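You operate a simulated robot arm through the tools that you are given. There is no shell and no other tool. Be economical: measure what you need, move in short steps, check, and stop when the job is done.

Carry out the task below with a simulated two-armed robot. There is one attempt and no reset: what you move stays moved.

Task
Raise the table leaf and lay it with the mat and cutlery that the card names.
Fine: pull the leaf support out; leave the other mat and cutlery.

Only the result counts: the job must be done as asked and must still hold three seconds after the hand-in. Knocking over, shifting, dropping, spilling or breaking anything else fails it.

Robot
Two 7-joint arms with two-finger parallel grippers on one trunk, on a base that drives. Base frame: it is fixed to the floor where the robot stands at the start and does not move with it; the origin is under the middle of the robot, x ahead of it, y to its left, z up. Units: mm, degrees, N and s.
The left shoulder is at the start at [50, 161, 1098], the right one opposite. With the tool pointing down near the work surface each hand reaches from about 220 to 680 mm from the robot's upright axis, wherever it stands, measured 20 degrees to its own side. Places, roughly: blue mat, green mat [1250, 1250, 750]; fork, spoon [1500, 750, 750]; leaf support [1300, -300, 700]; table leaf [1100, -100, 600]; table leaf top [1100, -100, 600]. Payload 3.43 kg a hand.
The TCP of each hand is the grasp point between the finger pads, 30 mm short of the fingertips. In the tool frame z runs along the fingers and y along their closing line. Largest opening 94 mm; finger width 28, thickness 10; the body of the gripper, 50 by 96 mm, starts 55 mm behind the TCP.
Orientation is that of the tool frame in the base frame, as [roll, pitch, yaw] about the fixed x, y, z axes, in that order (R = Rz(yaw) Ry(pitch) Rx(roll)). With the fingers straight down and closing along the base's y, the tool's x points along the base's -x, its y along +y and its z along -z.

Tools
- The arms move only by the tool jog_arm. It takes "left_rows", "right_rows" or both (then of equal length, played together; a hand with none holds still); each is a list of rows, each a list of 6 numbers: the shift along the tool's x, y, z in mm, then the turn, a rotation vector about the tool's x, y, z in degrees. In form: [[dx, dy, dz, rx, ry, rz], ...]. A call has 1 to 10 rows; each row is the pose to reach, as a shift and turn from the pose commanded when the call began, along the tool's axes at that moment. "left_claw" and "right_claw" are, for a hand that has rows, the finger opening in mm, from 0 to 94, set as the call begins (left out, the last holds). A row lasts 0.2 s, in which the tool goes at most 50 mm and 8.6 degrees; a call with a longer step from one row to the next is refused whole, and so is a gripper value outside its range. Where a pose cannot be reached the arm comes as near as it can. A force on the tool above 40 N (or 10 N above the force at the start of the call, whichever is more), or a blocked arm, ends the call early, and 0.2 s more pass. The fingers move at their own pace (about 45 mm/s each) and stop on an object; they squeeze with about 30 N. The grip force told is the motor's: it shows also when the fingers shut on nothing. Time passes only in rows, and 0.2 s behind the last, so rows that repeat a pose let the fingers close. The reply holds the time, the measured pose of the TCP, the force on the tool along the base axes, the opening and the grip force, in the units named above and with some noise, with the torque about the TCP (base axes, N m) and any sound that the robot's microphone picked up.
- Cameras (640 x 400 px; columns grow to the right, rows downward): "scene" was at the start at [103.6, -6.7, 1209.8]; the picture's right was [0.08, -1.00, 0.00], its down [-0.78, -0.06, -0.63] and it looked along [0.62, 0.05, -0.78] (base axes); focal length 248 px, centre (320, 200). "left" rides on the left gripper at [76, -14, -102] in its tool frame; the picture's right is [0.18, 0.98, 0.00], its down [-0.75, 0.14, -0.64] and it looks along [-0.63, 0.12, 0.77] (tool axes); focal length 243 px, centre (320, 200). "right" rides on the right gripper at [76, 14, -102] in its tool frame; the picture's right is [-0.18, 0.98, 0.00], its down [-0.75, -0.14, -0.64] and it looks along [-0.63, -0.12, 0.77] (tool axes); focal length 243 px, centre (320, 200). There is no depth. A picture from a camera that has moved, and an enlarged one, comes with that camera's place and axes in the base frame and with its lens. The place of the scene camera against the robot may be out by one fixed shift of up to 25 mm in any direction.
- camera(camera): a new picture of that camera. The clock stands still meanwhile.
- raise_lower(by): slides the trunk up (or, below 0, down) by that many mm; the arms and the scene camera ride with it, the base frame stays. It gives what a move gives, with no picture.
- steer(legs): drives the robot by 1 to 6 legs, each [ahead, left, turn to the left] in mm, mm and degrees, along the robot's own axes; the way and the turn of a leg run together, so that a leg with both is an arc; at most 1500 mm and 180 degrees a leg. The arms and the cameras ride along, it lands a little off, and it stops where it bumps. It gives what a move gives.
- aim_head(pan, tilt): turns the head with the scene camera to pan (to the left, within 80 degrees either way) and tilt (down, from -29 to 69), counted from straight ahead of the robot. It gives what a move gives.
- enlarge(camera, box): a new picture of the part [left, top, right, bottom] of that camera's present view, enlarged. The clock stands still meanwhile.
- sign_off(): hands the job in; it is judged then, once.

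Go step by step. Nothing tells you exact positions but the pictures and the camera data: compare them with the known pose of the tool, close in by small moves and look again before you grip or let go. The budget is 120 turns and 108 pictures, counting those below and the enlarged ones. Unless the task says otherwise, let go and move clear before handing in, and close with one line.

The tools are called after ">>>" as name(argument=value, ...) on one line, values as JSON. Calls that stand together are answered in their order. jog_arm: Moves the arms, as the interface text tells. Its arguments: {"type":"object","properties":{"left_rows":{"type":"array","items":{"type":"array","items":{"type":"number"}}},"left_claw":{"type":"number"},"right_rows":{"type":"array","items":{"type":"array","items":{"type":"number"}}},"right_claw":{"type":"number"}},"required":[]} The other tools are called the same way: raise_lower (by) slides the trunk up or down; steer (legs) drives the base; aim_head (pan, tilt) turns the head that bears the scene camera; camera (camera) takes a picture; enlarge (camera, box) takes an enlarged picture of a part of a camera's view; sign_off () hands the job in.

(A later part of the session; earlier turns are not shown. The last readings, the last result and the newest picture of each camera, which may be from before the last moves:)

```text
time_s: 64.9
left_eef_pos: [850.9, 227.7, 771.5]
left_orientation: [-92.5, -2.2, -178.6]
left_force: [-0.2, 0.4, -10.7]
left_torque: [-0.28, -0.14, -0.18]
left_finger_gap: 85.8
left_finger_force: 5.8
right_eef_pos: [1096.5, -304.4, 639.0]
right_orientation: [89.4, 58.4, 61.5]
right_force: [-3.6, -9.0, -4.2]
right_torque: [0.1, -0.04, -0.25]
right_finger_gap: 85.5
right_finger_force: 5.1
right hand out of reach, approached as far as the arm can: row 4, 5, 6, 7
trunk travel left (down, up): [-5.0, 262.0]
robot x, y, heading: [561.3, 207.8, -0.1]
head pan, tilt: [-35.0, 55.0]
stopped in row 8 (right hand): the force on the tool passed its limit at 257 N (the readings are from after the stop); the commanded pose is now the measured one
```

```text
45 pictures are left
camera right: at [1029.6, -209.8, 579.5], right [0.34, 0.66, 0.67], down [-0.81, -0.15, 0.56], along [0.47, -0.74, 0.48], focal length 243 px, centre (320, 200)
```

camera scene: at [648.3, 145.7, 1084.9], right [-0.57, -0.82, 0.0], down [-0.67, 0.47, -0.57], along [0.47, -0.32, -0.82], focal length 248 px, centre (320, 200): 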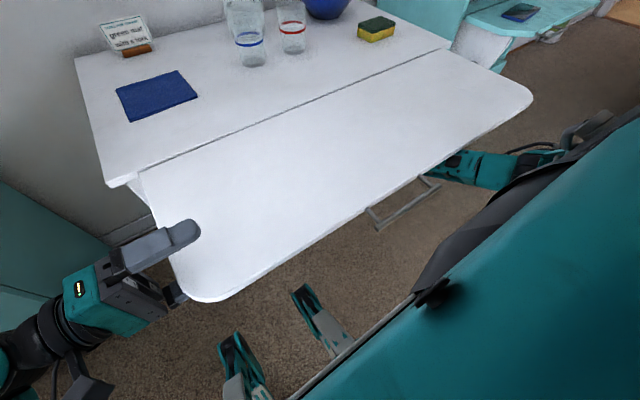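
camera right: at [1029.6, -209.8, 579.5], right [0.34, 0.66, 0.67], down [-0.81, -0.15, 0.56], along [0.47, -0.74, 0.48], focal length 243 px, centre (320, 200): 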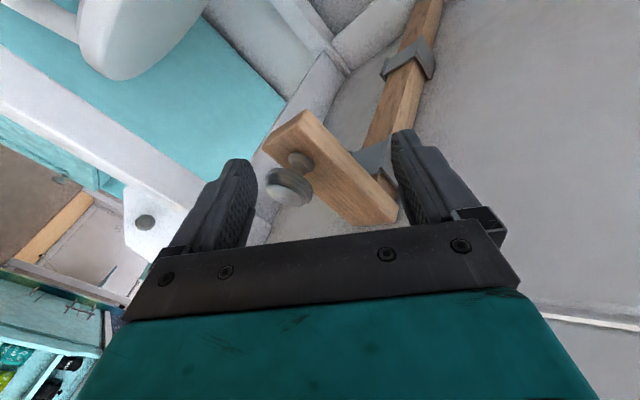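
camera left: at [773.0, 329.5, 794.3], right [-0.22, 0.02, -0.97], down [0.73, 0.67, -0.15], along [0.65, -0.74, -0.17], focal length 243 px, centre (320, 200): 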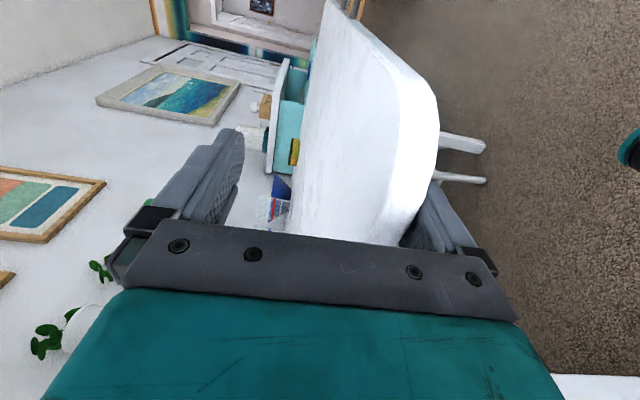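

That roll exceeded the arm's reach and hit something hard, so I stop it. I retract gently and unroll, then reposition the robot to the right so the right arm can approach squarely.

>>> jog_arm(right_rows=[[0, 0, -15, 0, 0, 0], [0, 0, -35, 0, 0, 0], [0, 0, -60, 0, 0, -8], [0, 0, -80, 0, 0, -16], [0, 0, -100, 0, 0, -24], [0, 0, -120, 0, 0, -31]])

>>> camera(camera="right")

>>> aim_head(pan=-10, tilt=50)

>>> camera(camera="scene")

```text
time_s: 66.3
left_eef_pos: [850.7, 229.2, 773.0]
left_orientation: [-92.1, -2.2, -178.5]
left_force: [-2.2, -4.1, -15.2]
left_torque: [-0.58, -0.13, 0.24]
left_finger_gap: 88.5
left_finger_force: 7.5
right_eef_pos: [989.8, -244.2, 637.2]
right_orientation: [45.9, 89.4, 18.0]
right_force: [-0.6, -0.1, -0.3]
right_torque: [0.0, -0.02, 0.0]
right_finger_gap: 80.1
right_finger_force: 0.0
trunk travel left (down, up): [-5.0, 262.0]
robot x, y, heading: [559.5, 205.3, -0.3]
head pan, tilt: [-35.0, 55.0]
```

```text
44 pictures are left
camera right: at [906.5, -184.6, 560.0], right [0.46, 0.87, 0.19], down [-0.64, 0.17, 0.75], along [0.62, -0.46, 0.64], focal length 243 px, centre (320, 200)
```

right: 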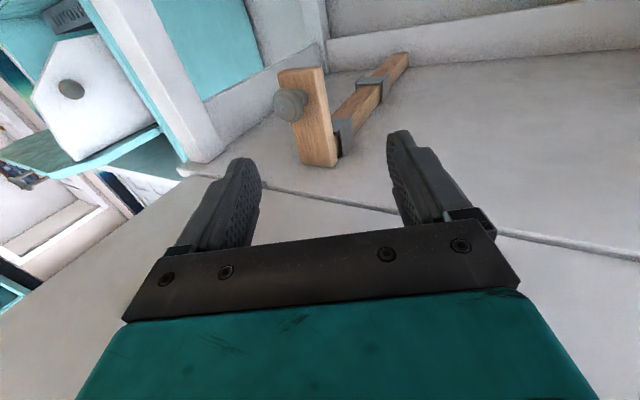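

```text
time_s: 67.2
left_eef_pos: [850.6, 226.9, 773.1]
left_orientation: [-92.1, -2.0, -178.6]
left_force: [-1.5, -5.1, -15.1]
left_torque: [-0.55, -0.11, 0.06]
left_finger_gap: 88.6
left_finger_force: 7.8
right_eef_pos: [989.5, -245.0, 638.1]
right_orientation: [57.6, 89.1, 30.0]
right_force: [-0.3, 1.1, 0.7]
right_torque: [0.01, 0.0, -0.06]
right_finger_gap: 80.0
right_finger_force: 0.1
trunk travel left (down, up): [-5.0, 262.0]
robot x, y, heading: [560.7, 207.7, 0.1]
head pan, tilt: [-10.0, 50.0]
```

```text
43 pictures are left
camera scene: at [664.0, 177.5, 1091.4], right [-0.18, -0.98, 0.0], down [-0.75, 0.14, -0.64], along [0.63, -0.11, -0.77], focal length 248 px, centre (320, 200)
```

scene: 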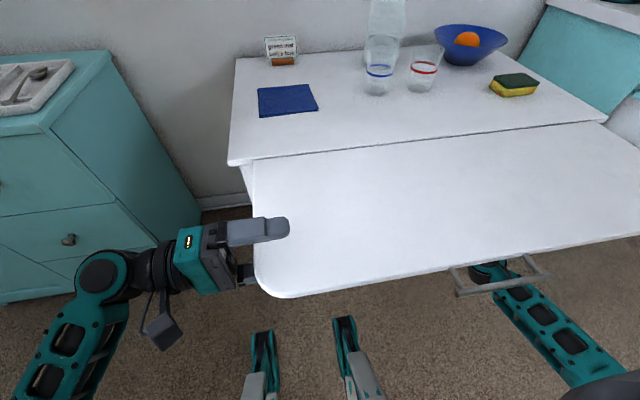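

Nothing else has moved; the right forearm was passing right under the leaf's pull handle. I shift the robot right in two short steps, sliding the left finger under the leaf and re-extending it after each.

>>> steer(legs=[[0, -40, 0]])

>>> jog_arm(left_rows=[[0, 0, -10, 0, 0, 0], [0, 0, -20, 0, 0, 0], [0, 0, -30, 0, 0, 0], [0, 0, -38, 0, 0, 0]])

>>> camera(camera="left")

```text
time_s: 68.2
left_eef_pos: [851.6, 200.2, 769.9]
left_orientation: [-92.8, -2.1, -178.3]
left_force: [0.8, 0.8, -7.9]
left_torque: [-0.33, -0.14, 0.0]
left_finger_gap: 84.4
left_finger_force: 4.0
right_eef_pos: [989.2, -276.1, 637.8]
right_orientation: [53.2, 89.3, 25.6]
right_force: [0.2, -0.8, -0.5]
right_torque: [0.02, 0.0, -0.01]
right_finger_gap: 80.1
right_finger_force: 0.1
trunk travel left (down, up): [-5.0, 262.0]
robot x, y, heading: [560.7, 171.2, -0.2]
head pan, tilt: [-10.0, 50.0]
stopped in leg 1: the force on the tool passed its limit at 71 N (the readings are from after the stop); the commanded pose is now the measured one
```

```text
time_s: 69.2
left_eef_pos: [850.5, 239.2, 770.9]
left_orientation: [-92.7, -2.2, -178.2]
left_force: [-0.8, -2.0, -10.6]
left_torque: [-0.26, -0.13, 0.07]
left_finger_gap: 85.6
left_finger_force: 4.8
right_eef_pos: [990.8, -276.3, 637.6]
right_orientation: [54.6, 89.2, 26.9]
right_force: [0.3, 0.2, 0.3]
right_torque: [0.01, -0.04, -0.01]
right_finger_gap: 80.1
right_finger_force: 0.1
trunk travel left (down, up): [-5.0, 262.0]
robot x, y, heading: [558.6, 175.9, -0.2]
head pan, tilt: [-10.0, 50.0]
```

```text
42 pictures are left
camera left: at [772.5, 338.5, 793.6], right [-0.22, 0.04, -0.97], down [0.73, 0.67, -0.14], along [0.65, -0.74, -0.18], focal length 243 px, centre (320, 200)
```

left: 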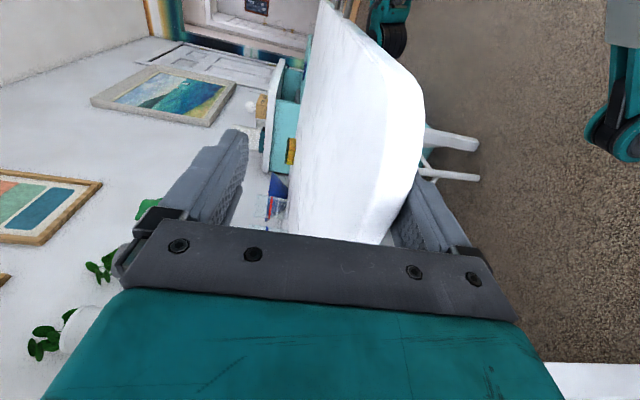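

I shifted 32 mm before the palm touched the leaf edge (at TCP y≈200). I repeat it with the left hand a bit further out.

>>> jog_arm(left_rows=[[0, 0, -4, 0, 0, 0], [0, 0, -8, 0, 0, 0]])

>>> steer(legs=[[0, -37, 0]])

>>> jog_arm(left_rows=[[0, 0, -10, 0, 0, 0], [0, 0, -20, 0, 0, 0], [0, 0, -30, 0, 0, 0], [0, 0, -36, 0, 0, 0]])

>>> steer(legs=[[0, -36, 0]])

>>> camera(camera="right")

>>> camera(camera="scene")

```text
time_s: 69.8
left_eef_pos: [850.6, 246.3, 772.6]
left_orientation: [-92.7, -2.2, -178.4]
left_force: [-0.3, -4.5, -10.6]
left_torque: [-0.27, -0.14, 0.02]
left_finger_gap: 86.6
left_finger_force: 5.0
right_eef_pos: [991.2, -277.2, 638.0]
right_orientation: [54.8, 89.4, 27.2]
right_force: [0.2, 0.3, -1.1]
right_torque: [-0.01, 0.0, 0.02]
right_finger_gap: 80.0
right_finger_force: 0.0
trunk travel left (down, up): [-5.0, 262.0]
robot x, y, heading: [560.6, 174.6, -0.0]
head pan, tilt: [-10.0, 50.0]
```

```text
time_s: 70.8
left_eef_pos: [850.6, 208.2, 772.0]
left_orientation: [-92.6, -2.1, -178.5]
left_force: [1.1, -6.7, -17.6]
left_torque: [-0.95, -0.28, 0.0]
left_finger_gap: 89.3
left_finger_force: 8.4
right_eef_pos: [990.3, -314.0, 637.8]
right_orientation: [56.0, 89.3, 28.2]
right_force: [-0.3, 0.2, -0.7]
right_torque: [-0.03, -0.02, -0.02]
right_finger_gap: 80.1
right_finger_force: 0.0
trunk travel left (down, up): [-5.0, 262.0]
robot x, y, heading: [558.2, 134.2, -0.3]
head pan, tilt: [-10.0, 50.0]
```

```text
time_s: 71.8
left_eef_pos: [850.1, 245.3, 772.9]
left_orientation: [-92.7, -2.2, -178.4]
left_force: [1.0, -4.8, -15.8]
left_torque: [-0.38, -0.23, 0.11]
left_finger_gap: 88.5
left_finger_force: 7.7
right_eef_pos: [991.0, -312.4, 638.0]
right_orientation: [56.2, 89.4, 28.5]
right_force: [0.8, -0.3, -0.5]
right_torque: [0.01, 0.02, 0.0]
right_finger_gap: 79.7
right_finger_force: 0.0
trunk travel left (down, up): [-5.0, 262.0]
robot x, y, heading: [560.3, 136.9, -0.2]
head pan, tilt: [-10.0, 50.0]
```

```text
time_s: 72.8
left_eef_pos: [848.6, 206.6, 773.5]
left_orientation: [-92.5, -2.3, -178.7]
left_force: [1.1, -7.5, -21.7]
left_torque: [-1.27, -0.34, 0.08]
left_finger_gap: 92.0
left_finger_force: 10.3
right_eef_pos: [990.0, -350.8, 636.8]
right_orientation: [56.2, 89.3, 28.5]
right_force: [0.3, -0.9, 0.1]
right_torque: [-0.01, 0.04, 0.02]
right_finger_gap: 80.1
right_finger_force: 0.1
trunk travel left (down, up): [-5.0, 262.0]
robot x, y, heading: [557.3, 99.1, -0.2]
head pan, tilt: [-10.0, 50.0]
```

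```text
41 pictures are left
camera right: at [906.4, -289.4, 559.6], right [0.46, 0.87, 0.19], down [-0.64, 0.17, 0.75], along [0.62, -0.47, 0.64], focal length 243 px, centre (320, 200)
```

right: 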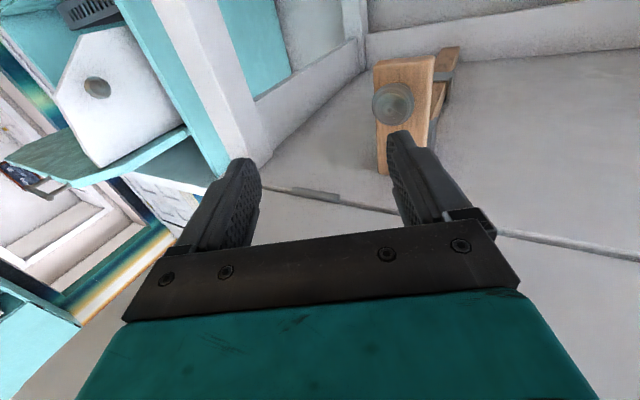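

```text
40 pictures are left
camera scene: at [664.1, 72.9, 1091.3], right [-0.18, -0.98, 0.0], down [-0.75, 0.14, -0.64], along [0.63, -0.11, -0.77], focal length 248 px, centre (320, 200)
```

scene: 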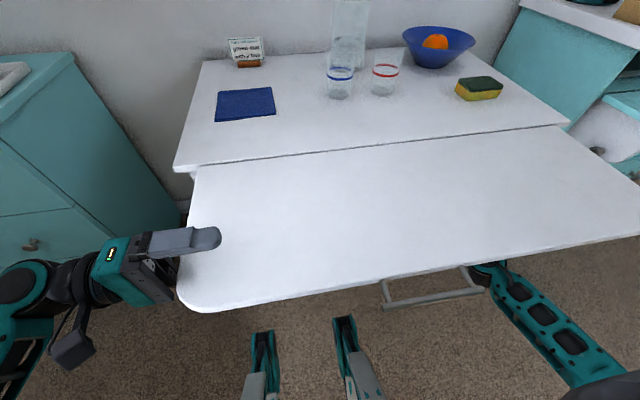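

The robot is now at y≈99 and the right forearm is clear of the handle. I square up the right hand (yaw about 0) in front of the knob.

>>> jog_arm(right_rows=[[0, 7, 4, -7, 0, 0], [0, 14, 8, -14, 0, 0], [0, 21, 12, -21, 0, 0], [0, 28, 16, -27, 0, 0], [0, 28, 16, -27, 0, 0]])

>>> camera(camera="right")

```text
time_s: 74.0
left_eef_pos: [849.1, 206.7, 772.2]
left_orientation: [-92.7, -2.2, -178.6]
left_force: [1.3, -3.7, -19.0]
left_torque: [-0.93, -0.29, 0.09]
left_finger_gap: 91.0
left_finger_force: 9.8
right_eef_pos: [1016.5, -333.7, 637.6]
right_orientation: [25.4, 89.3, 24.7]
right_force: [-1.0, -0.4, -0.7]
right_torque: [0.02, 0.03, -0.01]
right_finger_gap: 79.8
right_finger_force: 0.0
trunk travel left (down, up): [-5.0, 262.0]
robot x, y, heading: [561.3, 98.6, -0.3]
head pan, tilt: [-10.0, 50.0]
```

```text
39 pictures are left
camera right: at [915.0, -317.5, 559.6], right [0.01, 0.98, 0.19], down [-0.65, -0.14, 0.75], along [0.76, -0.13, 0.64], focal length 243 px, centre (320, 200)
```

right: 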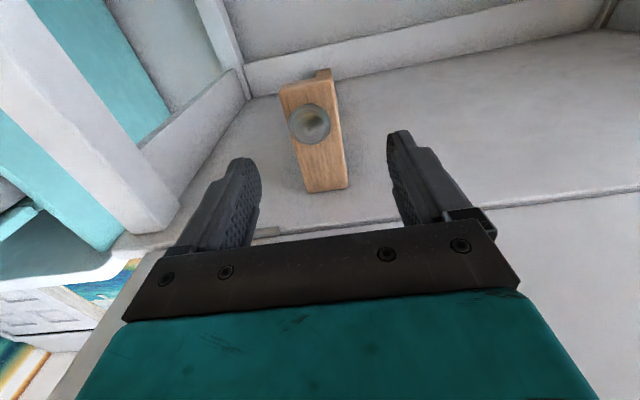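

Squared up and in reach. I advance so the pads straddle the knob, then close.

>>> jog_arm(right_rows=[[0, -8, 20, 0, 0, 0], [0, -8, 40, 0, 0, 0], [0, -8, 60, 0, 0, 0], [0, -8, 79, 0, 0, 0]])

>>> jog_arm(right_rows=[[0, 0, 0, 0, 0, 0], [0, 0, 0, 0, 0, 0], [0, 0, 0, 0, 0, 0], [0, 0, 0, 0, 0, 0]], right_claw=8)

>>> camera(camera="right")

```text
time_s: 75.0
left_eef_pos: [848.7, 206.3, 772.2]
left_orientation: [-92.7, -2.2, -178.5]
left_force: [4.8, 5.0, -19.7]
left_torque: [-0.61, -0.47, -0.28]
left_finger_gap: 90.9
left_finger_force: 9.8
right_eef_pos: [1092.1, -344.2, 634.0]
right_orientation: [71.0, 89.6, 70.2]
right_force: [-0.5, -0.5, 0.7]
right_torque: [0.0, -0.02, -0.02]
right_finger_gap: 80.1
right_finger_force: 0.1
trunk travel left (down, up): [-5.0, 262.0]
robot x, y, heading: [557.4, 100.7, -0.3]
head pan, tilt: [-10.0, 50.0]
```

```text
time_s: 76.0
left_eef_pos: [848.7, 206.9, 773.2]
left_orientation: [-92.7, -2.1, -178.7]
left_force: [4.3, 5.5, -20.8]
left_torque: [-0.66, -0.49, -0.23]
left_finger_gap: 91.6
left_finger_force: 9.7
right_eef_pos: [1091.7, -342.9, 633.8]
right_orientation: [66.8, 89.4, 66.0]
right_force: [-1.4, -14.4, 3.7]
right_torque: [0.04, 0.18, -0.12]
right_finger_gap: 33.9
right_finger_force: 38.1
trunk travel left (down, up): [-5.0, 262.0]
robot x, y, heading: [555.4, 99.0, -0.3]
head pan, tilt: [-10.0, 50.0]
```

```text
38 pictures are left
camera right: at [989.5, -326.5, 556.1], right [0.01, 0.98, 0.19], down [-0.65, -0.14, 0.75], along [0.76, -0.13, 0.63], focal length 243 px, centre (320, 200)
```

right: 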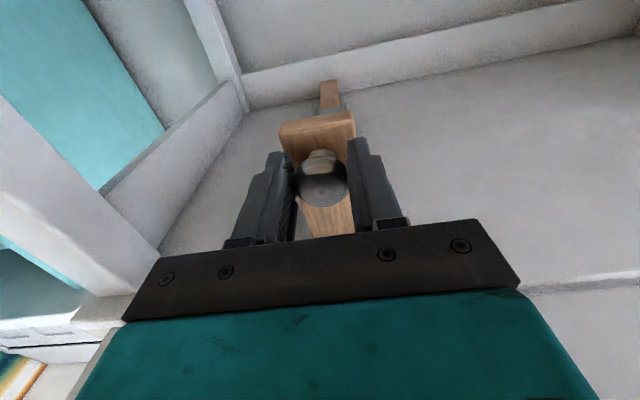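

The knob is gripped (34 mm gap). I pull it straight out slowly, watching the force.

>>> jog_arm(right_rows=[[0, 0, -8, 0, 0, 0], [0, 0, -16, 0, 0, 0], [0, 0, -24, 0, 0, 0], [0, 0, -32, 0, 0, 0], [0, 0, -40, 0, 0, 0], [0, 0, -48, 0, 0, 0], [0, 0, -56, 0, 0, 0], [0, 0, -64, 0, 0, 0]])

>>> camera(camera="right")

```text
time_s: 77.8
left_eef_pos: [849.4, 204.0, 773.6]
left_orientation: [-92.7, -2.4, -178.6]
left_force: [-5.7, -4.6, -20.3]
left_torque: [-1.09, -0.03, 0.27]
left_finger_gap: 91.4
left_finger_force: 10.1
right_eef_pos: [1031.3, -342.9, 634.5]
right_orientation: [86.5, 89.6, 85.7]
right_force: [0.9, -13.3, -22.8]
right_torque: [0.11, 1.21, 0.17]
right_finger_gap: 34.0
right_finger_force: 45.3
trunk travel left (down, up): [-5.0, 262.0]
robot x, y, heading: [556.4, 98.9, -0.2]
head pan, tilt: [-10.0, 50.0]
```

```text
37 pictures are left
camera right: at [929.4, -326.7, 557.0], right [0.01, 0.98, 0.19], down [-0.64, -0.14, 0.75], along [0.76, -0.13, 0.63], focal length 243 px, centre (320, 200)
```

right: 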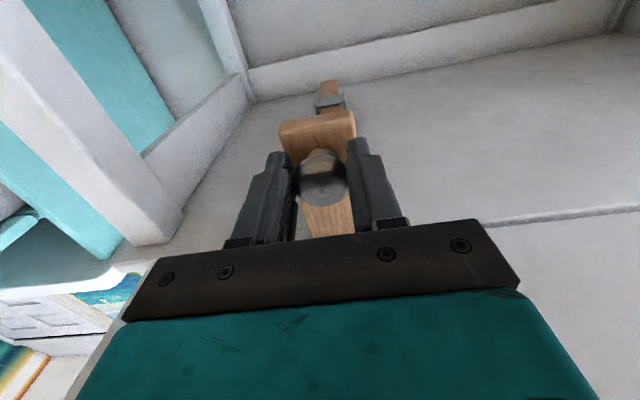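

The bar slides out freely past the seam. I keep pulling.

>>> jog_arm(right_rows=[[0, 0, -8, 0, 0, 0], [0, 0, -16, 0, 0, 0], [0, 0, -24, 0, 0, 0], [0, 0, -32, 0, 0, 0], [0, 0, -40, 0, 0, 0], [0, 0, -48, 0, 0, 0], [0, 0, -56, 0, 0, 0], [0, 0, -64, 0, 0, 0], [0, 0, -72, 0, 0, 0], [0, 0, -80, 0, 0, 0]])

>>> camera(camera="right")

```text
time_s: 80.0
left_eef_pos: [849.5, 205.2, 772.7]
left_orientation: [-92.7, -2.4, -178.6]
left_force: [0.0, -6.5, -19.7]
left_torque: [-1.17, -0.28, 0.06]
left_finger_gap: 91.2
left_finger_force: 10.0
right_eef_pos: [953.0, -342.6, 634.0]
right_orientation: [50.0, 89.5, 49.0]
right_force: [1.5, -16.4, -18.4]
right_torque: [0.03, 1.18, 0.1]
right_finger_gap: 33.9
right_finger_force: 45.4
trunk travel left (down, up): [-5.0, 262.0]
robot x, y, heading: [559.4, 97.2, -0.5]
head pan, tilt: [-10.0, 50.0]
```

```text
36 pictures are left
camera right: at [851.0, -326.5, 556.7], right [0.01, 0.98, 0.19], down [-0.65, -0.14, 0.75], along [0.76, -0.13, 0.63], focal length 243 px, centre (320, 200)
```

right: 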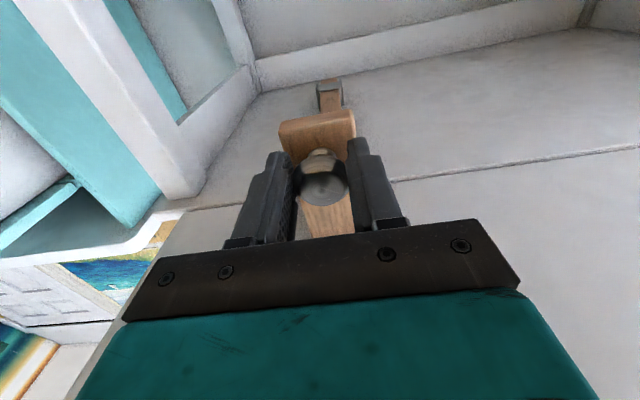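

Out by about 140 mm so far; I keep going.

>>> jog_arm(right_rows=[[0, 0, -8, 0, 0, 0], [0, 0, -16, 0, 0, 0], [0, 0, -24, 0, 0, 0], [0, 0, -32, 0, 0, 0], [0, 0, -40, 0, 0, 0], [0, 0, -48, 0, 0, 0], [0, 0, -56, 0, 0, 0], [0, 0, -64, 0, 0, 0], [0, 0, -72, 0, 0, 0], [0, 0, -80, 0, 0, 0]])

>>> camera(camera="right")

```text
time_s: 82.2
left_eef_pos: [849.3, 204.7, 772.0]
left_orientation: [-92.8, -2.3, -178.7]
left_force: [6.6, -4.3, -20.8]
left_torque: [-1.05, -0.49, -0.16]
left_finger_gap: 91.3
left_finger_force: 10.0
right_eef_pos: [873.4, -343.1, 634.5]
right_orientation: [39.5, 89.4, 38.2]
right_force: [1.1, -25.5, -13.1]
right_torque: [0.37, 0.52, 0.15]
right_finger_gap: 33.8
right_finger_force: 45.3
trunk travel left (down, up): [-5.0, 262.0]
robot x, y, heading: [558.9, 99.4, -0.5]
head pan, tilt: [-10.0, 50.0]
```

```text
35 pictures are left
camera right: at [770.9, -326.0, 556.6], right [0.02, 0.98, 0.19], down [-0.65, -0.13, 0.75], along [0.76, -0.14, 0.64], focal length 243 px, centre (320, 200)
```

right: 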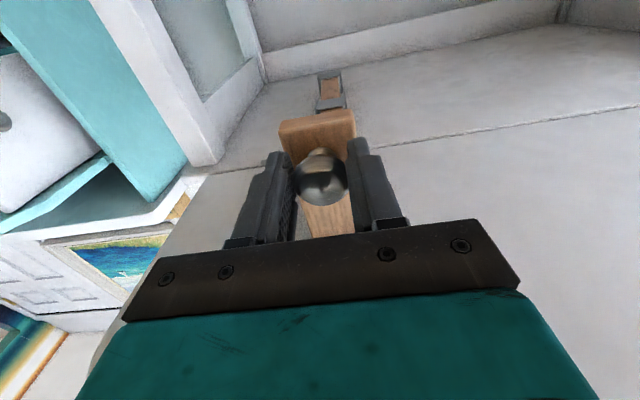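

>>> jog_arm(right_rows=[[0, 0, -6, 0, 0, 0], [0, 0, -12, 0, 0, 0], [0, 0, -18, 0, 0, 0], [0, 0, -24, 0, 0, 0], [0, 0, -30, 0, 0, 0], [0, 0, -36, 0, 0, 0], [0, 0, -40, 0, 0, 0]])

>>> camera(camera="right")

```text
time_s: 83.8
left_eef_pos: [849.8, 205.9, 771.7]
left_orientation: [-92.7, -2.2, -178.6]
left_force: [5.9, -3.3, -20.5]
left_torque: [-1.03, -0.51, -0.21]
left_finger_gap: 91.3
left_finger_force: 9.7
right_eef_pos: [833.6, -342.7, 633.8]
right_orientation: [21.7, 89.3, 20.4]
right_force: [3.5, -36.3, 1.3]
right_torque: [0.2, 0.61, -0.08]
right_finger_gap: 34.0
right_finger_force: 45.6
trunk travel left (down, up): [-5.0, 262.0]
robot x, y, heading: [559.1, 104.5, -0.1]
head pan, tilt: [-10.0, 50.0]
```

```text
34 pictures are left
camera right: at [731.4, -325.8, 556.3], right [0.02, 0.98, 0.19], down [-0.65, -0.13, 0.75], along [0.76, -0.14, 0.64], focal length 243 px, centre (320, 200)
```

right: 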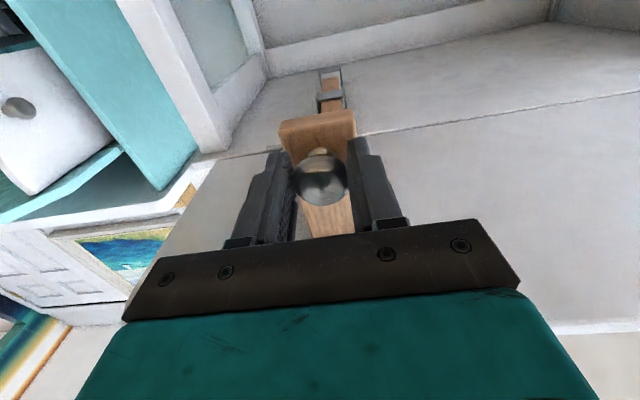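

Pulled about 258 mm now. I try a little more with side-load relief, to feel for a stop.

>>> jog_arm(right_rows=[[0, -4, -4, 0, 0, 0], [0, -8, -8, 0, 0, 0], [0, -8, -14, 0, 0, 0], [0, -8, -20, 0, 0, 0], [0, -8, -25, 0, 0, 0]])

>>> enlarge(camera="right", box=[220, 30, 420, 155])

```text
time_s: 85.0
left_eef_pos: [847.6, 208.0, 772.5]
left_orientation: [-92.5, -2.4, -178.6]
left_force: [-2.3, -6.4, -18.9]
left_torque: [-1.05, -0.13, 0.21]
left_finger_gap: 90.0
left_finger_force: 8.9
right_eef_pos: [810.5, -342.6, 638.2]
right_orientation: [22.8, 88.9, 22.4]
right_force: [37.1, 20.3, -0.9]
right_torque: [0.01, 0.03, 0.49]
right_finger_gap: 33.9
right_finger_force: 45.2
trunk travel left (down, up): [-5.0, 262.0]
robot x, y, heading: [561.7, 100.4, -0.1]
head pan, tilt: [-10.0, 50.0]
```

```text
3.20 times, centred on (320, 92) of right
camera zoom: at [708.6, -327.5, 559.5], right [0.0, 0.98, 0.19], down [-0.66, -0.14, 0.74], along [0.75, -0.13, 0.64], focal length 776 px, centre (320, 544)
```

zoom: 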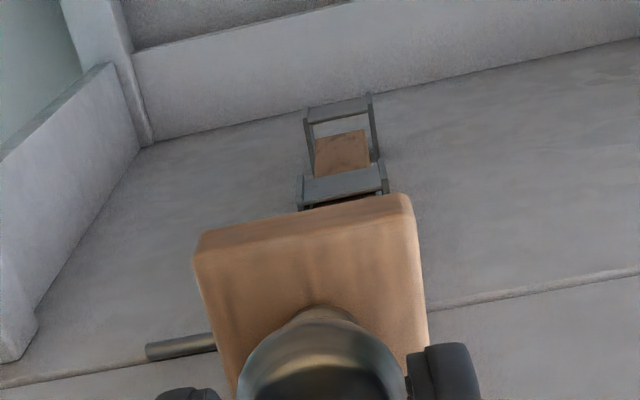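

Fx of 37 N shows it's at the end stop, with the tail still held in its clips. I release the knob and withdraw the right hand down and back.

>>> jog_arm(right_rows=[[0, 0, 4, 0, 0, 0], [0, 0, 4, 0, 0, 0], [0, 0, 4, 0, 0, 0], [0, 0, 4, 0, 0, 0], [20, 0, 4, 0, 0, 0], [40, 0, 2, 0, 0, 0], [60, 0, 0, 0, 0, 0], [80, 0, -10, 0, 0, 0]], right_claw=80)

>>> camera(camera="right")

```text
time_s: 86.8
left_eef_pos: [849.2, 206.9, 772.4]
left_orientation: [-92.6, -2.3, -178.5]
left_force: [5.0, 2.9, -19.2]
left_torque: [-0.67, -0.44, -0.09]
left_finger_gap: 90.6
left_finger_force: 9.4
right_eef_pos: [797.7, -343.9, 557.4]
right_orientation: [27.3, 89.3, 26.6]
right_force: [0.1, 1.1, 0.1]
right_torque: [0.03, -0.01, 0.02]
right_finger_gap: 80.2
right_finger_force: 0.1
trunk travel left (down, up): [-5.0, 262.0]
robot x, y, heading: [558.2, 103.3, -0.3]
head pan, tilt: [-10.0, 50.0]
```

```text
32 pictures are left
camera right: at [695.6, -328.1, 478.7], right [0.01, 0.98, 0.19], down [-0.65, -0.14, 0.75], along [0.76, -0.13, 0.64], focal length 243 px, centre (320, 200)
```

right: 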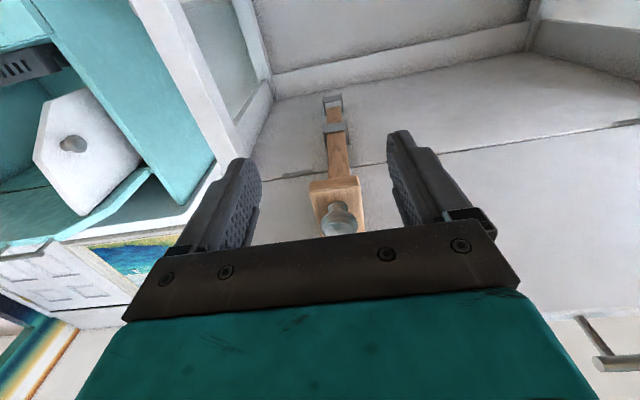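

Right hand is clear of the knob. I lower the left hand gently to see the leaf settle on the support.

>>> jog_arm(left_rows=[[0, 5, 0, 0, 0, 0], [0, 10, 0, 0, 0, 0], [0, 15, 0, 0, 0, 0], [0, 20, 0, 0, 0, 0], [0, 25, 0, 0, 0, 0], [0, 25, 0, 0, 0, 0]])

>>> camera(camera="left")

```text
time_s: 88.2
left_eef_pos: [846.8, 208.1, 748.5]
left_orientation: [-92.4, -2.3, -178.6]
left_force: [-0.1, 0.7, 0.2]
left_torque: [0.02, 0.01, -0.04]
left_finger_gap: 80.1
left_finger_force: 0.0
right_eef_pos: [797.2, -344.8, 557.3]
right_orientation: [27.1, 89.1, 26.3]
right_force: [-0.1, 0.2, -0.2]
right_torque: [0.05, 0.03, 0.01]
right_finger_gap: 79.9
right_finger_force: 0.0
trunk travel left (down, up): [-5.0, 262.0]
robot x, y, heading: [560.3, 98.7, -0.4]
head pan, tilt: [-10.0, 50.0]
```

```text
31 pictures are left
camera left: at [769.5, 308.4, 770.8], right [-0.22, 0.04, -0.97], down [0.73, 0.67, -0.14], along [0.64, -0.75, -0.18], focal length 243 px, centre (320, 200)
```

left: 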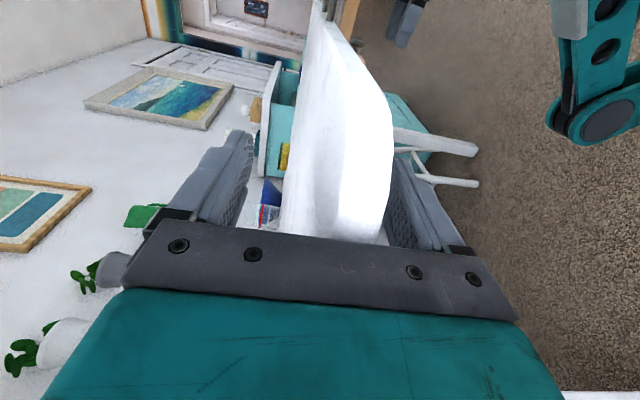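

The leaf rests on the support with no load on the left hand. I withdraw the left hand sideways, back the robot off and raise the trunk.

>>> jog_arm(left_rows=[[0, 0, -25, 0, 0, 0], [0, 0, -60, 0, 0, 0], [0, 0, -95, 0, 0, 0], [0, 0, -120, 0, 0, 0]])

>>> steer(legs=[[-400, 0, 0]])

>>> raise_lower(by=150)

>>> aim_head(pan=0, tilt=35)

>>> camera(camera="scene")

```text
time_s: 89.2
left_eef_pos: [844.8, 330.1, 754.4]
left_orientation: [-92.5, -2.2, -178.6]
left_force: [-0.2, -0.1, 0.4]
left_torque: [-0.03, 0.0, 0.0]
left_finger_gap: 80.0
left_finger_force: 0.0
right_eef_pos: [796.6, -345.7, 557.3]
right_orientation: [26.9, 89.2, 26.1]
right_force: [0.5, 0.7, 0.1]
right_torque: [-0.01, -0.01, -0.04]
right_finger_gap: 79.9
right_finger_force: 0.1
trunk travel left (down, up): [-5.0, 262.0]
robot x, y, heading: [560.8, 99.3, -0.2]
head pan, tilt: [-10.0, 50.0]
```

```text
time_s: 91.7
left_eef_pos: [453.9, 331.7, 753.5]
left_orientation: [-92.5, -2.2, -178.6]
left_force: [0.3, -0.2, -0.6]
left_torque: [-0.03, -0.01, 0.01]
left_finger_gap: 80.0
left_finger_force: 0.0
right_eef_pos: [404.8, -341.9, 556.4]
right_orientation: [26.9, 89.3, 26.1]
right_force: [0.4, -0.6, -0.6]
right_torque: [-0.04, -0.01, 0.0]
right_finger_gap: 80.2
right_finger_force: 0.1
trunk travel left (down, up): [-5.0, 262.0]
robot x, y, heading: [167.3, 103.1, -0.7]
head pan, tilt: [-10.0, 50.0]
```

```text
time_s: 93.4
left_eef_pos: [453.2, 330.7, 904.0]
left_orientation: [-92.4, -2.2, -178.7]
left_force: [-0.3, 0.9, 0.8]
left_torque: [0.03, 0.0, -0.01]
left_finger_gap: 80.5
left_finger_force: 0.1
right_eef_pos: [403.2, -342.9, 707.6]
right_orientation: [27.2, 89.2, 26.4]
right_force: [-0.7, -0.1, 0.7]
right_torque: [-0.01, 0.01, 0.0]
right_finger_gap: 80.0
right_finger_force: 0.1
trunk travel left (down, up): [-155.0, 112.0]
robot x, y, heading: [168.3, 101.9, -0.4]
head pan, tilt: [-10.0, 50.0]
```

```text
time_s: 94.2
left_eef_pos: [453.7, 331.1, 903.9]
left_orientation: [-92.5, -2.1, -178.6]
left_force: [0.0, 0.2, 0.0]
left_torque: [0.0, 0.03, 0.02]
left_finger_gap: 80.0
left_finger_force: 0.1
right_eef_pos: [404.8, -342.0, 707.5]
right_orientation: [26.7, 89.2, 25.7]
right_force: [0.4, -0.3, -0.6]
right_torque: [0.02, 0.01, 0.02]
right_finger_gap: 80.1
right_finger_force: 0.1
trunk travel left (down, up): [-155.0, 112.0]
robot x, y, heading: [167.0, 104.6, -0.4]
head pan, tilt: [0.0, 35.0]
```

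```text
30 pictures are left
camera scene: at [283.7, 88.0, 1263.2], right [-0.01, -1.0, 0.0], down [-0.57, 0.0, -0.82], along [0.82, -0.01, -0.57], focal length 248 px, centre (320, 200)
```

scene: 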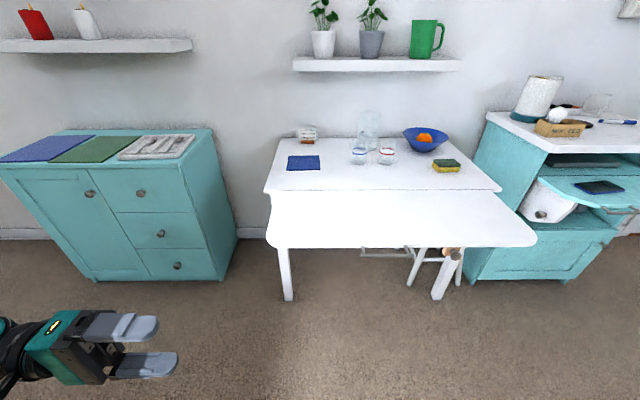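

The leaf holds. I turn both hands back to fingers-down while out in the open, then drive over to the cabinet.

>>> jog_arm(left_rows=[[-11, 0, 0, -8.5, 0, 0], [-22, 0, 0, -17, 0, 0], [-33, 0, 0, -25.5, 0, 0], [-44, 0, 0, -34, 0, 0], [-55, 0, 0, -42.5, 0, 0], [-66, 0, 0, -51, 0, 0], [-77, 0, 0, -59.5, 0, 0], [-88, 0, 0, -68, 0, 0], [-99, 0, 0, -76.5, 0, 0], [-110, 0, 0, -85, 0, 0]], left_claw=94, right_rows=[[-10, 15, 0, 0, 8.5, 0], [-20, 30, 0, 0, 17, 0], [-30, 45, 0, 0, 25.5, 0], [-40, 60, 0, 0, 34, 0], [-50, 75, 0, 0, 42.5, 0], [-60, 90, 0, 0, 51, 0], [-70, 105, 0, 0, 59.5, 0], [-80, 120, 0, 0, 68, 0], [-90, 135, 0, 0, 76.5, 0], [-100, 150, 0, 0, 85, 0]])

>>> steer(legs=[[0, 930, 0], [600, 0, 0]])

>>> aim_head(pan=10, tilt=50)

>>> camera(camera="scene")

```text
time_s: 96.4
left_eef_pos: [562.6, 333.5, 900.5]
left_orientation: [-177.7, -2.2, -178.7]
left_force: [-0.1, 0.7, -0.5]
left_torque: [0.02, 0.0, -0.01]
left_finger_gap: 94.0
left_finger_force: 0.1
right_eef_pos: [406.1, -193.0, 806.8]
right_orientation: [179.6, 5.6, 179.3]
right_force: [-0.2, 0.4, -0.3]
right_torque: [0.0, 0.02, -0.03]
right_finger_gap: 80.0
right_finger_force: 0.1
right hand out of reach, approached as far as the arm can: row 9
trunk travel left (down, up): [-155.0, 112.0]
robot x, y, heading: [169.6, 99.2, -0.7]
head pan, tilt: [0.0, 35.0]
```

```text
time_s: 107.9
left_eef_pos: [1156.4, 1263.3, 900.4]
left_orientation: [-177.5, -2.3, -178.5]
left_force: [-0.6, 0.8, 0.7]
left_torque: [0.01, 0.03, -0.06]
left_finger_gap: 94.1
left_finger_force: 0.1
right_eef_pos: [999.9, 738.3, 807.6]
right_orientation: [179.6, 5.8, 179.4]
right_force: [0.0, -0.3, -0.6]
right_torque: [0.03, -0.04, 0.03]
right_finger_gap: 80.0
right_finger_force: 0.1
trunk travel left (down, up): [-155.0, 112.0]
robot x, y, heading: [762.5, 1031.1, -0.0]
head pan, tilt: [0.0, 35.0]
```

```text
time_s: 108.6
left_eef_pos: [1154.2, 1263.3, 899.9]
left_orientation: [-177.5, -2.2, -178.5]
left_force: [0.0, 0.2, -0.4]
left_torque: [0.01, 0.03, 0.02]
left_finger_gap: 93.8
left_finger_force: 0.1
right_eef_pos: [1000.0, 736.9, 806.5]
right_orientation: [179.7, 5.7, 179.3]
right_force: [-0.5, 0.0, -0.6]
right_torque: [-0.01, 0.0, 0.02]
right_finger_gap: 79.9
right_finger_force: 0.0
trunk travel left (down, up): [-155.0, 112.0]
robot x, y, heading: [762.0, 1026.1, -0.1]
head pan, tilt: [10.0, 50.0]
```

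```text
29 pictures are left
camera scene: at [864.7, 1030.6, 1241.6], right [0.17, -0.99, 0.0], down [-0.75, -0.13, -0.64], along [0.63, 0.11, -0.77], focal length 248 px, centre (320, 200)
```

scene: 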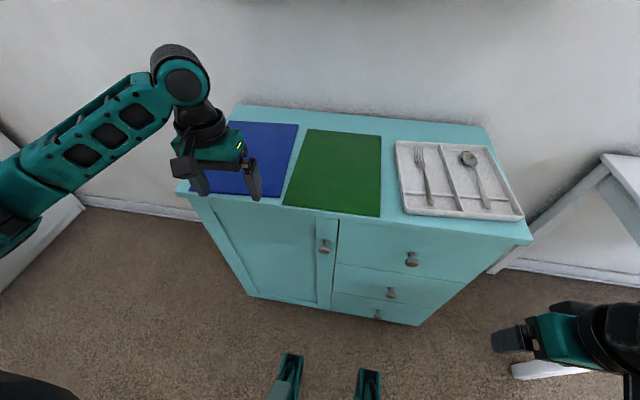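

>>> enlarge(camera="scene", box=[260, 110, 420, 230])

>>> enlarge(camera="scene", box=[380, 130, 540, 230])

```text
3.33 times, centred on (340, 170) of scene
camera zoom: at [864.7, 1030.6, 1241.6], right [0.17, -0.99, 0.0], down [-0.75, -0.13, -0.64], along [0.63, 0.11, -0.77], focal length 828 px, centre (253, 300)
```

zoom: 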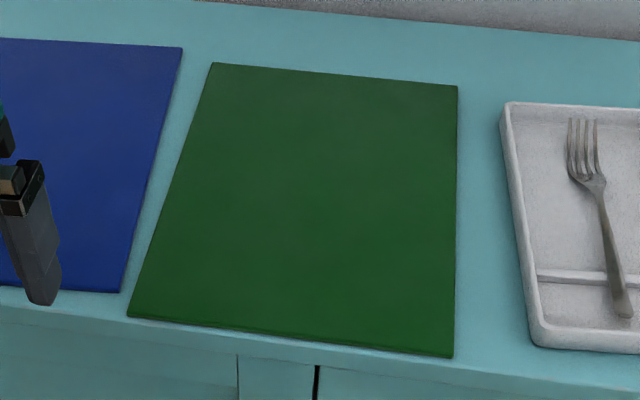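

```text
4.00 times, centred on (460, 180) of scene
camera zoom: at [864.7, 1030.6, 1241.6], right [0.17, -0.99, 0.0], down [-0.75, -0.13, -0.64], along [0.63, 0.11, -0.77], focal length 994 px, centre (-240, 280)
```

zoom: 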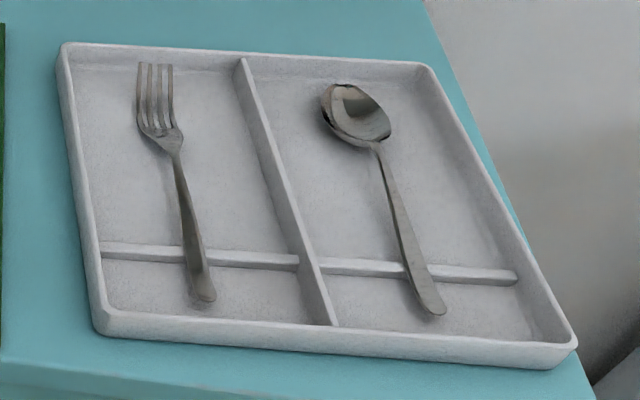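

The green mat spans about x 1225–1547, y 951–1188, with no overhang to pinch. I plan to push it from its back edge so its front overhangs the cabinet, so I close the left fingers and bring them above and behind the mat.

>>> steer(legs=[[165, 0, 0]])

>>> jog_arm(left_rows=[[-36, -27, 0, 0, 0, 0], [-72, -54, 0, 0, 0, 0], [-108, -81, 0, 0, 0, 0], [-144, -108, 0, 0, 0, 0], [-180, -135, 0, 0, 0, 0], [-216, -162, 0, 0, 0, 0], [-245, -190, 20, 0, 0, 0], [-255, -193, 50, 0, 0, 0]], left_claw=0)

>>> camera(camera="left")

>>> camera(camera="scene")

```text
time_s: 110.0
left_eef_pos: [1286.3, 1260.1, 898.1]
left_orientation: [-177.5, -2.3, -178.6]
left_force: [0.6, -0.3, -0.2]
left_torque: [-0.01, 0.01, 0.0]
left_finger_gap: 94.0
left_finger_force: 0.1
right_eef_pos: [1127.7, 735.1, 807.6]
right_orientation: [179.7, 5.7, 179.2]
right_force: [1.2, -0.8, 0.1]
right_torque: [0.0, -0.01, -0.01]
right_finger_gap: 80.3
right_finger_force: 0.1
trunk travel left (down, up): [-155.0, 112.0]
robot x, y, heading: [889.4, 1029.5, -0.4]
head pan, tilt: [10.0, 50.0]
stopped in leg 1: the robot was blocked; the commanded pose is now the measured one
```

```text
time_s: 111.8
left_eef_pos: [1506.9, 1085.4, 876.6]
left_orientation: [-177.4, -2.3, -178.8]
left_force: [0.0, 0.3, 0.0]
left_torque: [0.02, -0.02, 0.01]
left_finger_gap: 0.0
left_finger_force: 29.9
left hand out of reach, approached as far as the arm can: row 7, 8
right_eef_pos: [1128.6, 735.2, 807.6]
right_orientation: [179.6, 5.7, 179.1]
right_force: [0.6, -0.6, -0.2]
right_torque: [0.0, 0.02, 0.0]
right_finger_gap: 80.1
right_finger_force: 0.0
trunk travel left (down, up): [-155.0, 112.0]
robot x, y, heading: [889.8, 1026.2, -0.1]
head pan, tilt: [10.0, 50.0]
```

```text
26 pictures are left
camera left: at [1434.5, 1072.9, 981.5], right [-0.21, 0.98, -0.04], down [0.77, 0.19, 0.61], along [0.6, 0.1, -0.79], focal length 243 px, centre (320, 200)
```

left: 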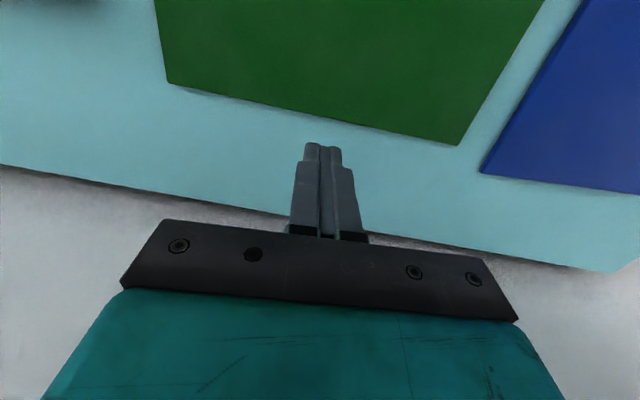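

```text
25 pictures are left
camera scene: at [993.7, 1029.3, 1241.6], right [0.17, -0.99, 0.0], down [-0.75, -0.13, -0.64], along [0.63, 0.11, -0.77], focal length 248 px, centre (320, 200)
```

scene: 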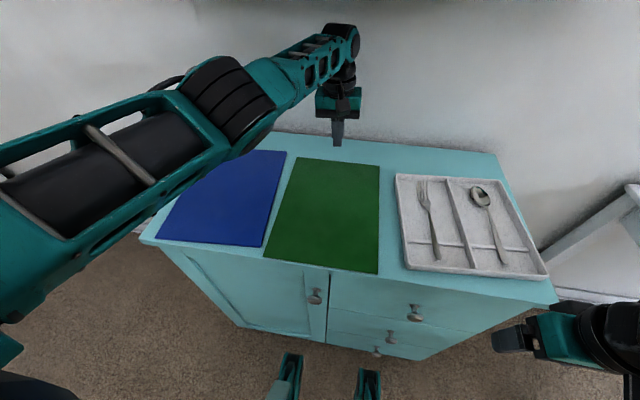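

Robot stopped by the cabinet front; the mat's back edge is at x≈1505. I tilt the fingers forward 24° to gain reach and come down behind the edge.

>>> jog_arm(left_rows=[[-15, -2, 0, 0, -8, 0], [-30, -4, 0, 0, -16, 0], [-40, -5, 10, 0, -24, 0], [-40, -5, 40, 0, -24, 0], [-40, -5, 50, 0, -24, 0]])

>>> camera(camera="left")

```text
time_s: 113.0
left_eef_pos: [1542.0, 1079.2, 832.3]
left_orientation: [-177.1, 22.7, -177.4]
left_force: [-7.2, 5.6, 28.2]
left_torque: [0.19, 0.24, 0.28]
left_finger_gap: 0.0
left_finger_force: 29.9
right_eef_pos: [1126.8, 735.0, 809.4]
right_orientation: [179.7, 6.0, 179.2]
right_force: [-0.2, 0.1, 0.0]
right_torque: [0.02, -0.03, 0.01]
right_finger_gap: 79.8
right_finger_force: 0.0
trunk travel left (down, up): [-155.0, 112.0]
robot x, y, heading: [886.7, 1028.9, -0.3]
head pan, tilt: [10.0, 50.0]
```

```text
24 pictures are left
camera left: at [1433.5, 1066.1, 899.1], right [-0.19, 0.97, -0.12], down [0.44, 0.19, 0.88], along [0.87, 0.12, -0.47], focal length 243 px, centre (320, 200)
```

left: 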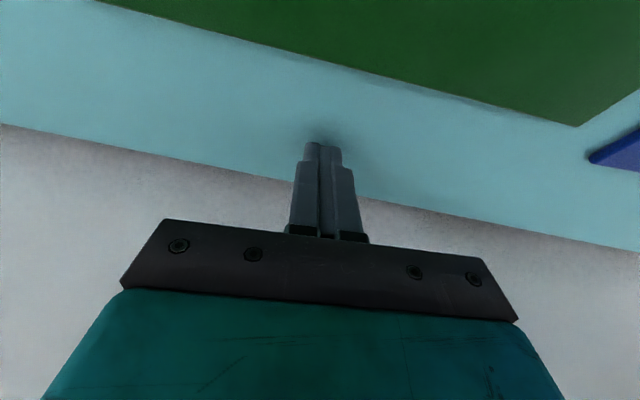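

The fingertips touch the top at z≈805 (so the cabinet is taller than I assumed), with the mat at about x 1196–1490, y 965–1180. I lighten the press and push the mat about 85 mm towards me.

>>> jog_arm(left_rows=[[-1.3, 0, -3.2, 0, 0, 0], [12.5, 0, -9, 0, 0, 0], [26.3, 0, -14.8, 0, 0, 0], [40.1, 0, -20.6, 0, 0, 0], [53.9, 0, -26.4, 0, 0, 0], [67.7, 0, -32.2, 0, 0, 0], [81.5, 0, -38, 0, 0, 0], [95.3, 0, -43.8, 0, 0, 0], [109.1, 0, -49.6, 0, 0, 0], [122.9, 0, -55.4, 0, 0, 0]])

>>> camera(camera="scene")

```text
time_s: 115.2
left_eef_pos: [1409.4, 1077.6, 833.3]
left_orientation: [-177.2, 22.2, -177.5]
left_force: [12.5, 1.4, 18.8]
left_torque: [0.07, -0.39, 0.0]
left_finger_gap: 0.1
left_finger_force: 29.1
right_eef_pos: [1127.4, 733.6, 807.7]
right_orientation: [179.7, 5.8, 179.1]
right_force: [0.3, 0.0, 0.0]
right_torque: [-0.01, 0.01, 0.0]
right_finger_gap: 79.9
right_finger_force: 0.2
trunk travel left (down, up): [-155.0, 112.0]
robot x, y, heading: [888.6, 1025.2, -0.2]
head pan, tilt: [10.0, 50.0]
```

```text
23 pictures are left
camera scene: at [993.5, 1029.4, 1241.7], right [0.17, -0.99, 0.0], down [-0.75, -0.13, -0.64], along [0.63, 0.11, -0.77], focal length 248 px, centre (320, 200)
```

scene: 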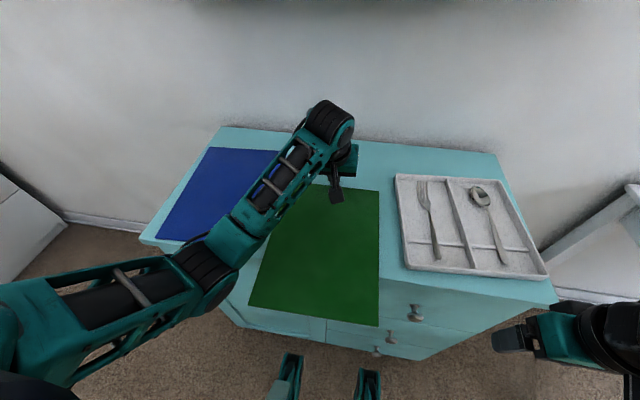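

The mat now overhangs the cabinet's front by roughly 70 mm, still straight. I lift off, back away and reorient the left hand to point to the robot's right (its natural pinch pose), lifting the right hand out of the way.

>>> jog_arm(left_rows=[[-10, 0, -24, 0, 0, 0], [-20, 0, -48, 0, 0, 0], [-31, 0, -74, 0, 0, 0]], right_rows=[[0, 0, -40, 0, 0, 0], [0, 0, -80, 0, 0, 0], [0, 0, -120, 0, 0, 0]])

>>> steer(legs=[[-350, 0, 0], [0, 0, 90]])

>>> jog_arm(left_rows=[[31, 0, -13, 0, 5, 0], [62, 0, -26, 0, 10, 0], [93, 0, -39, 0, 15, 0], [124, 0, -52, 0, 19, 0], [156, 0, -66, 0, 22, 0]], right_rows=[[0, 0, -16, 0, 0, 0], [0, 0, -32, 0, 0, 0], [0, 0, -48, 0, 0, 0], [0, 0, -64, 0, 0, 0], [0, 0, -80, 0, 0, 0]], left_claw=40)

>>> jog_arm(left_rows=[[0, -15, 8, 8.6, 0, 0], [0, -30, 16, 17.2, 0, 0], [0, -45, 24, 25.8, 0, 0], [0, -60, 32, 34.4, 0, 0], [0, -75, 40, 43, 0, 0], [0, -90, 48, 51.6, 0, 0], [0, -105, 56, 60.2, 0, 0], [0, -120, 64, 68.8, 0, 0], [0, -135, 72, 77.4, 0, 0], [0, -150, 80, 86, 0, 0]])

```text
time_s: 116.0
left_eef_pos: [1409.4, 1080.9, 907.9]
left_orientation: [-177.5, 21.6, -177.6]
left_force: [-0.9, 0.9, -0.7]
left_torque: [-0.02, -0.02, -0.02]
left_finger_gap: 0.2
left_finger_force: 30.1
right_eef_pos: [1161.6, 714.2, 927.9]
right_orientation: [179.6, 5.7, 179.1]
right_force: [-0.7, 0.5, -0.2]
right_torque: [-0.04, 0.01, 0.02]
right_finger_gap: 80.1
right_finger_force: 0.0
right hand out of reach, approached as far as the arm can: row 1, 2, 3
trunk travel left (down, up): [-155.0, 112.0]
robot x, y, heading: [889.8, 1035.0, -0.2]
head pan, tilt: [10.0, 50.0]
```

```text
time_s: 122.2
left_eef_pos: [485.0, 1552.2, 909.8]
left_orientation: [-177.3, 21.8, -87.5]
left_force: [-0.7, -0.5, 0.6]
left_torque: [0.01, 0.0, -0.01]
left_finger_gap: 0.0
left_finger_force: 30.0
right_eef_pos: [853.5, 1304.6, 926.4]
right_orientation: [179.6, 5.7, -90.7]
right_force: [0.5, 0.3, 0.7]
right_torque: [-0.02, 0.03, 0.0]
right_finger_gap: 79.9
right_finger_force: 0.1
trunk travel left (down, up): [-155.0, 112.0]
robot x, y, heading: [537.7, 1029.1, 89.9]
head pan, tilt: [10.0, 50.0]
```

```text
time_s: 123.3
left_eef_pos: [490.8, 1383.4, 914.0]
left_orientation: [-177.6, -0.4, -88.4]
left_force: [0.4, 0.3, -0.1]
left_torque: [0.01, 0.0, -0.03]
left_finger_gap: 40.1
left_finger_force: 0.1
right_eef_pos: [853.7, 1294.8, 1006.5]
right_orientation: [179.6, 5.5, -90.7]
right_force: [0.0, -0.3, -0.4]
right_torque: [0.0, 0.03, 0.01]
right_finger_gap: 80.0
right_finger_force: 0.2
trunk travel left (down, up): [-155.0, 112.0]
robot x, y, heading: [539.9, 1030.7, 89.7]
head pan, tilt: [10.0, 50.0]
```

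```text
time_s: 125.5
left_eef_pos: [643.1, 1388.1, 840.3]
left_orientation: [-91.4, -0.4, -88.4]
left_force: [0.8, 0.0, -0.6]
left_torque: [0.0, 0.0, 0.0]
left_finger_gap: 39.9
left_finger_force: 0.0
right_eef_pos: [852.7, 1296.3, 1007.5]
right_orientation: [179.7, 5.7, -90.7]
right_force: [-0.2, -0.4, 0.2]
right_torque: [0.05, 0.02, 0.01]
right_finger_gap: 80.2
right_finger_force: 0.1
trunk travel left (down, up): [-155.0, 112.0]
robot x, y, heading: [542.0, 1034.4, 89.8]
head pan, tilt: [10.0, 50.0]
```

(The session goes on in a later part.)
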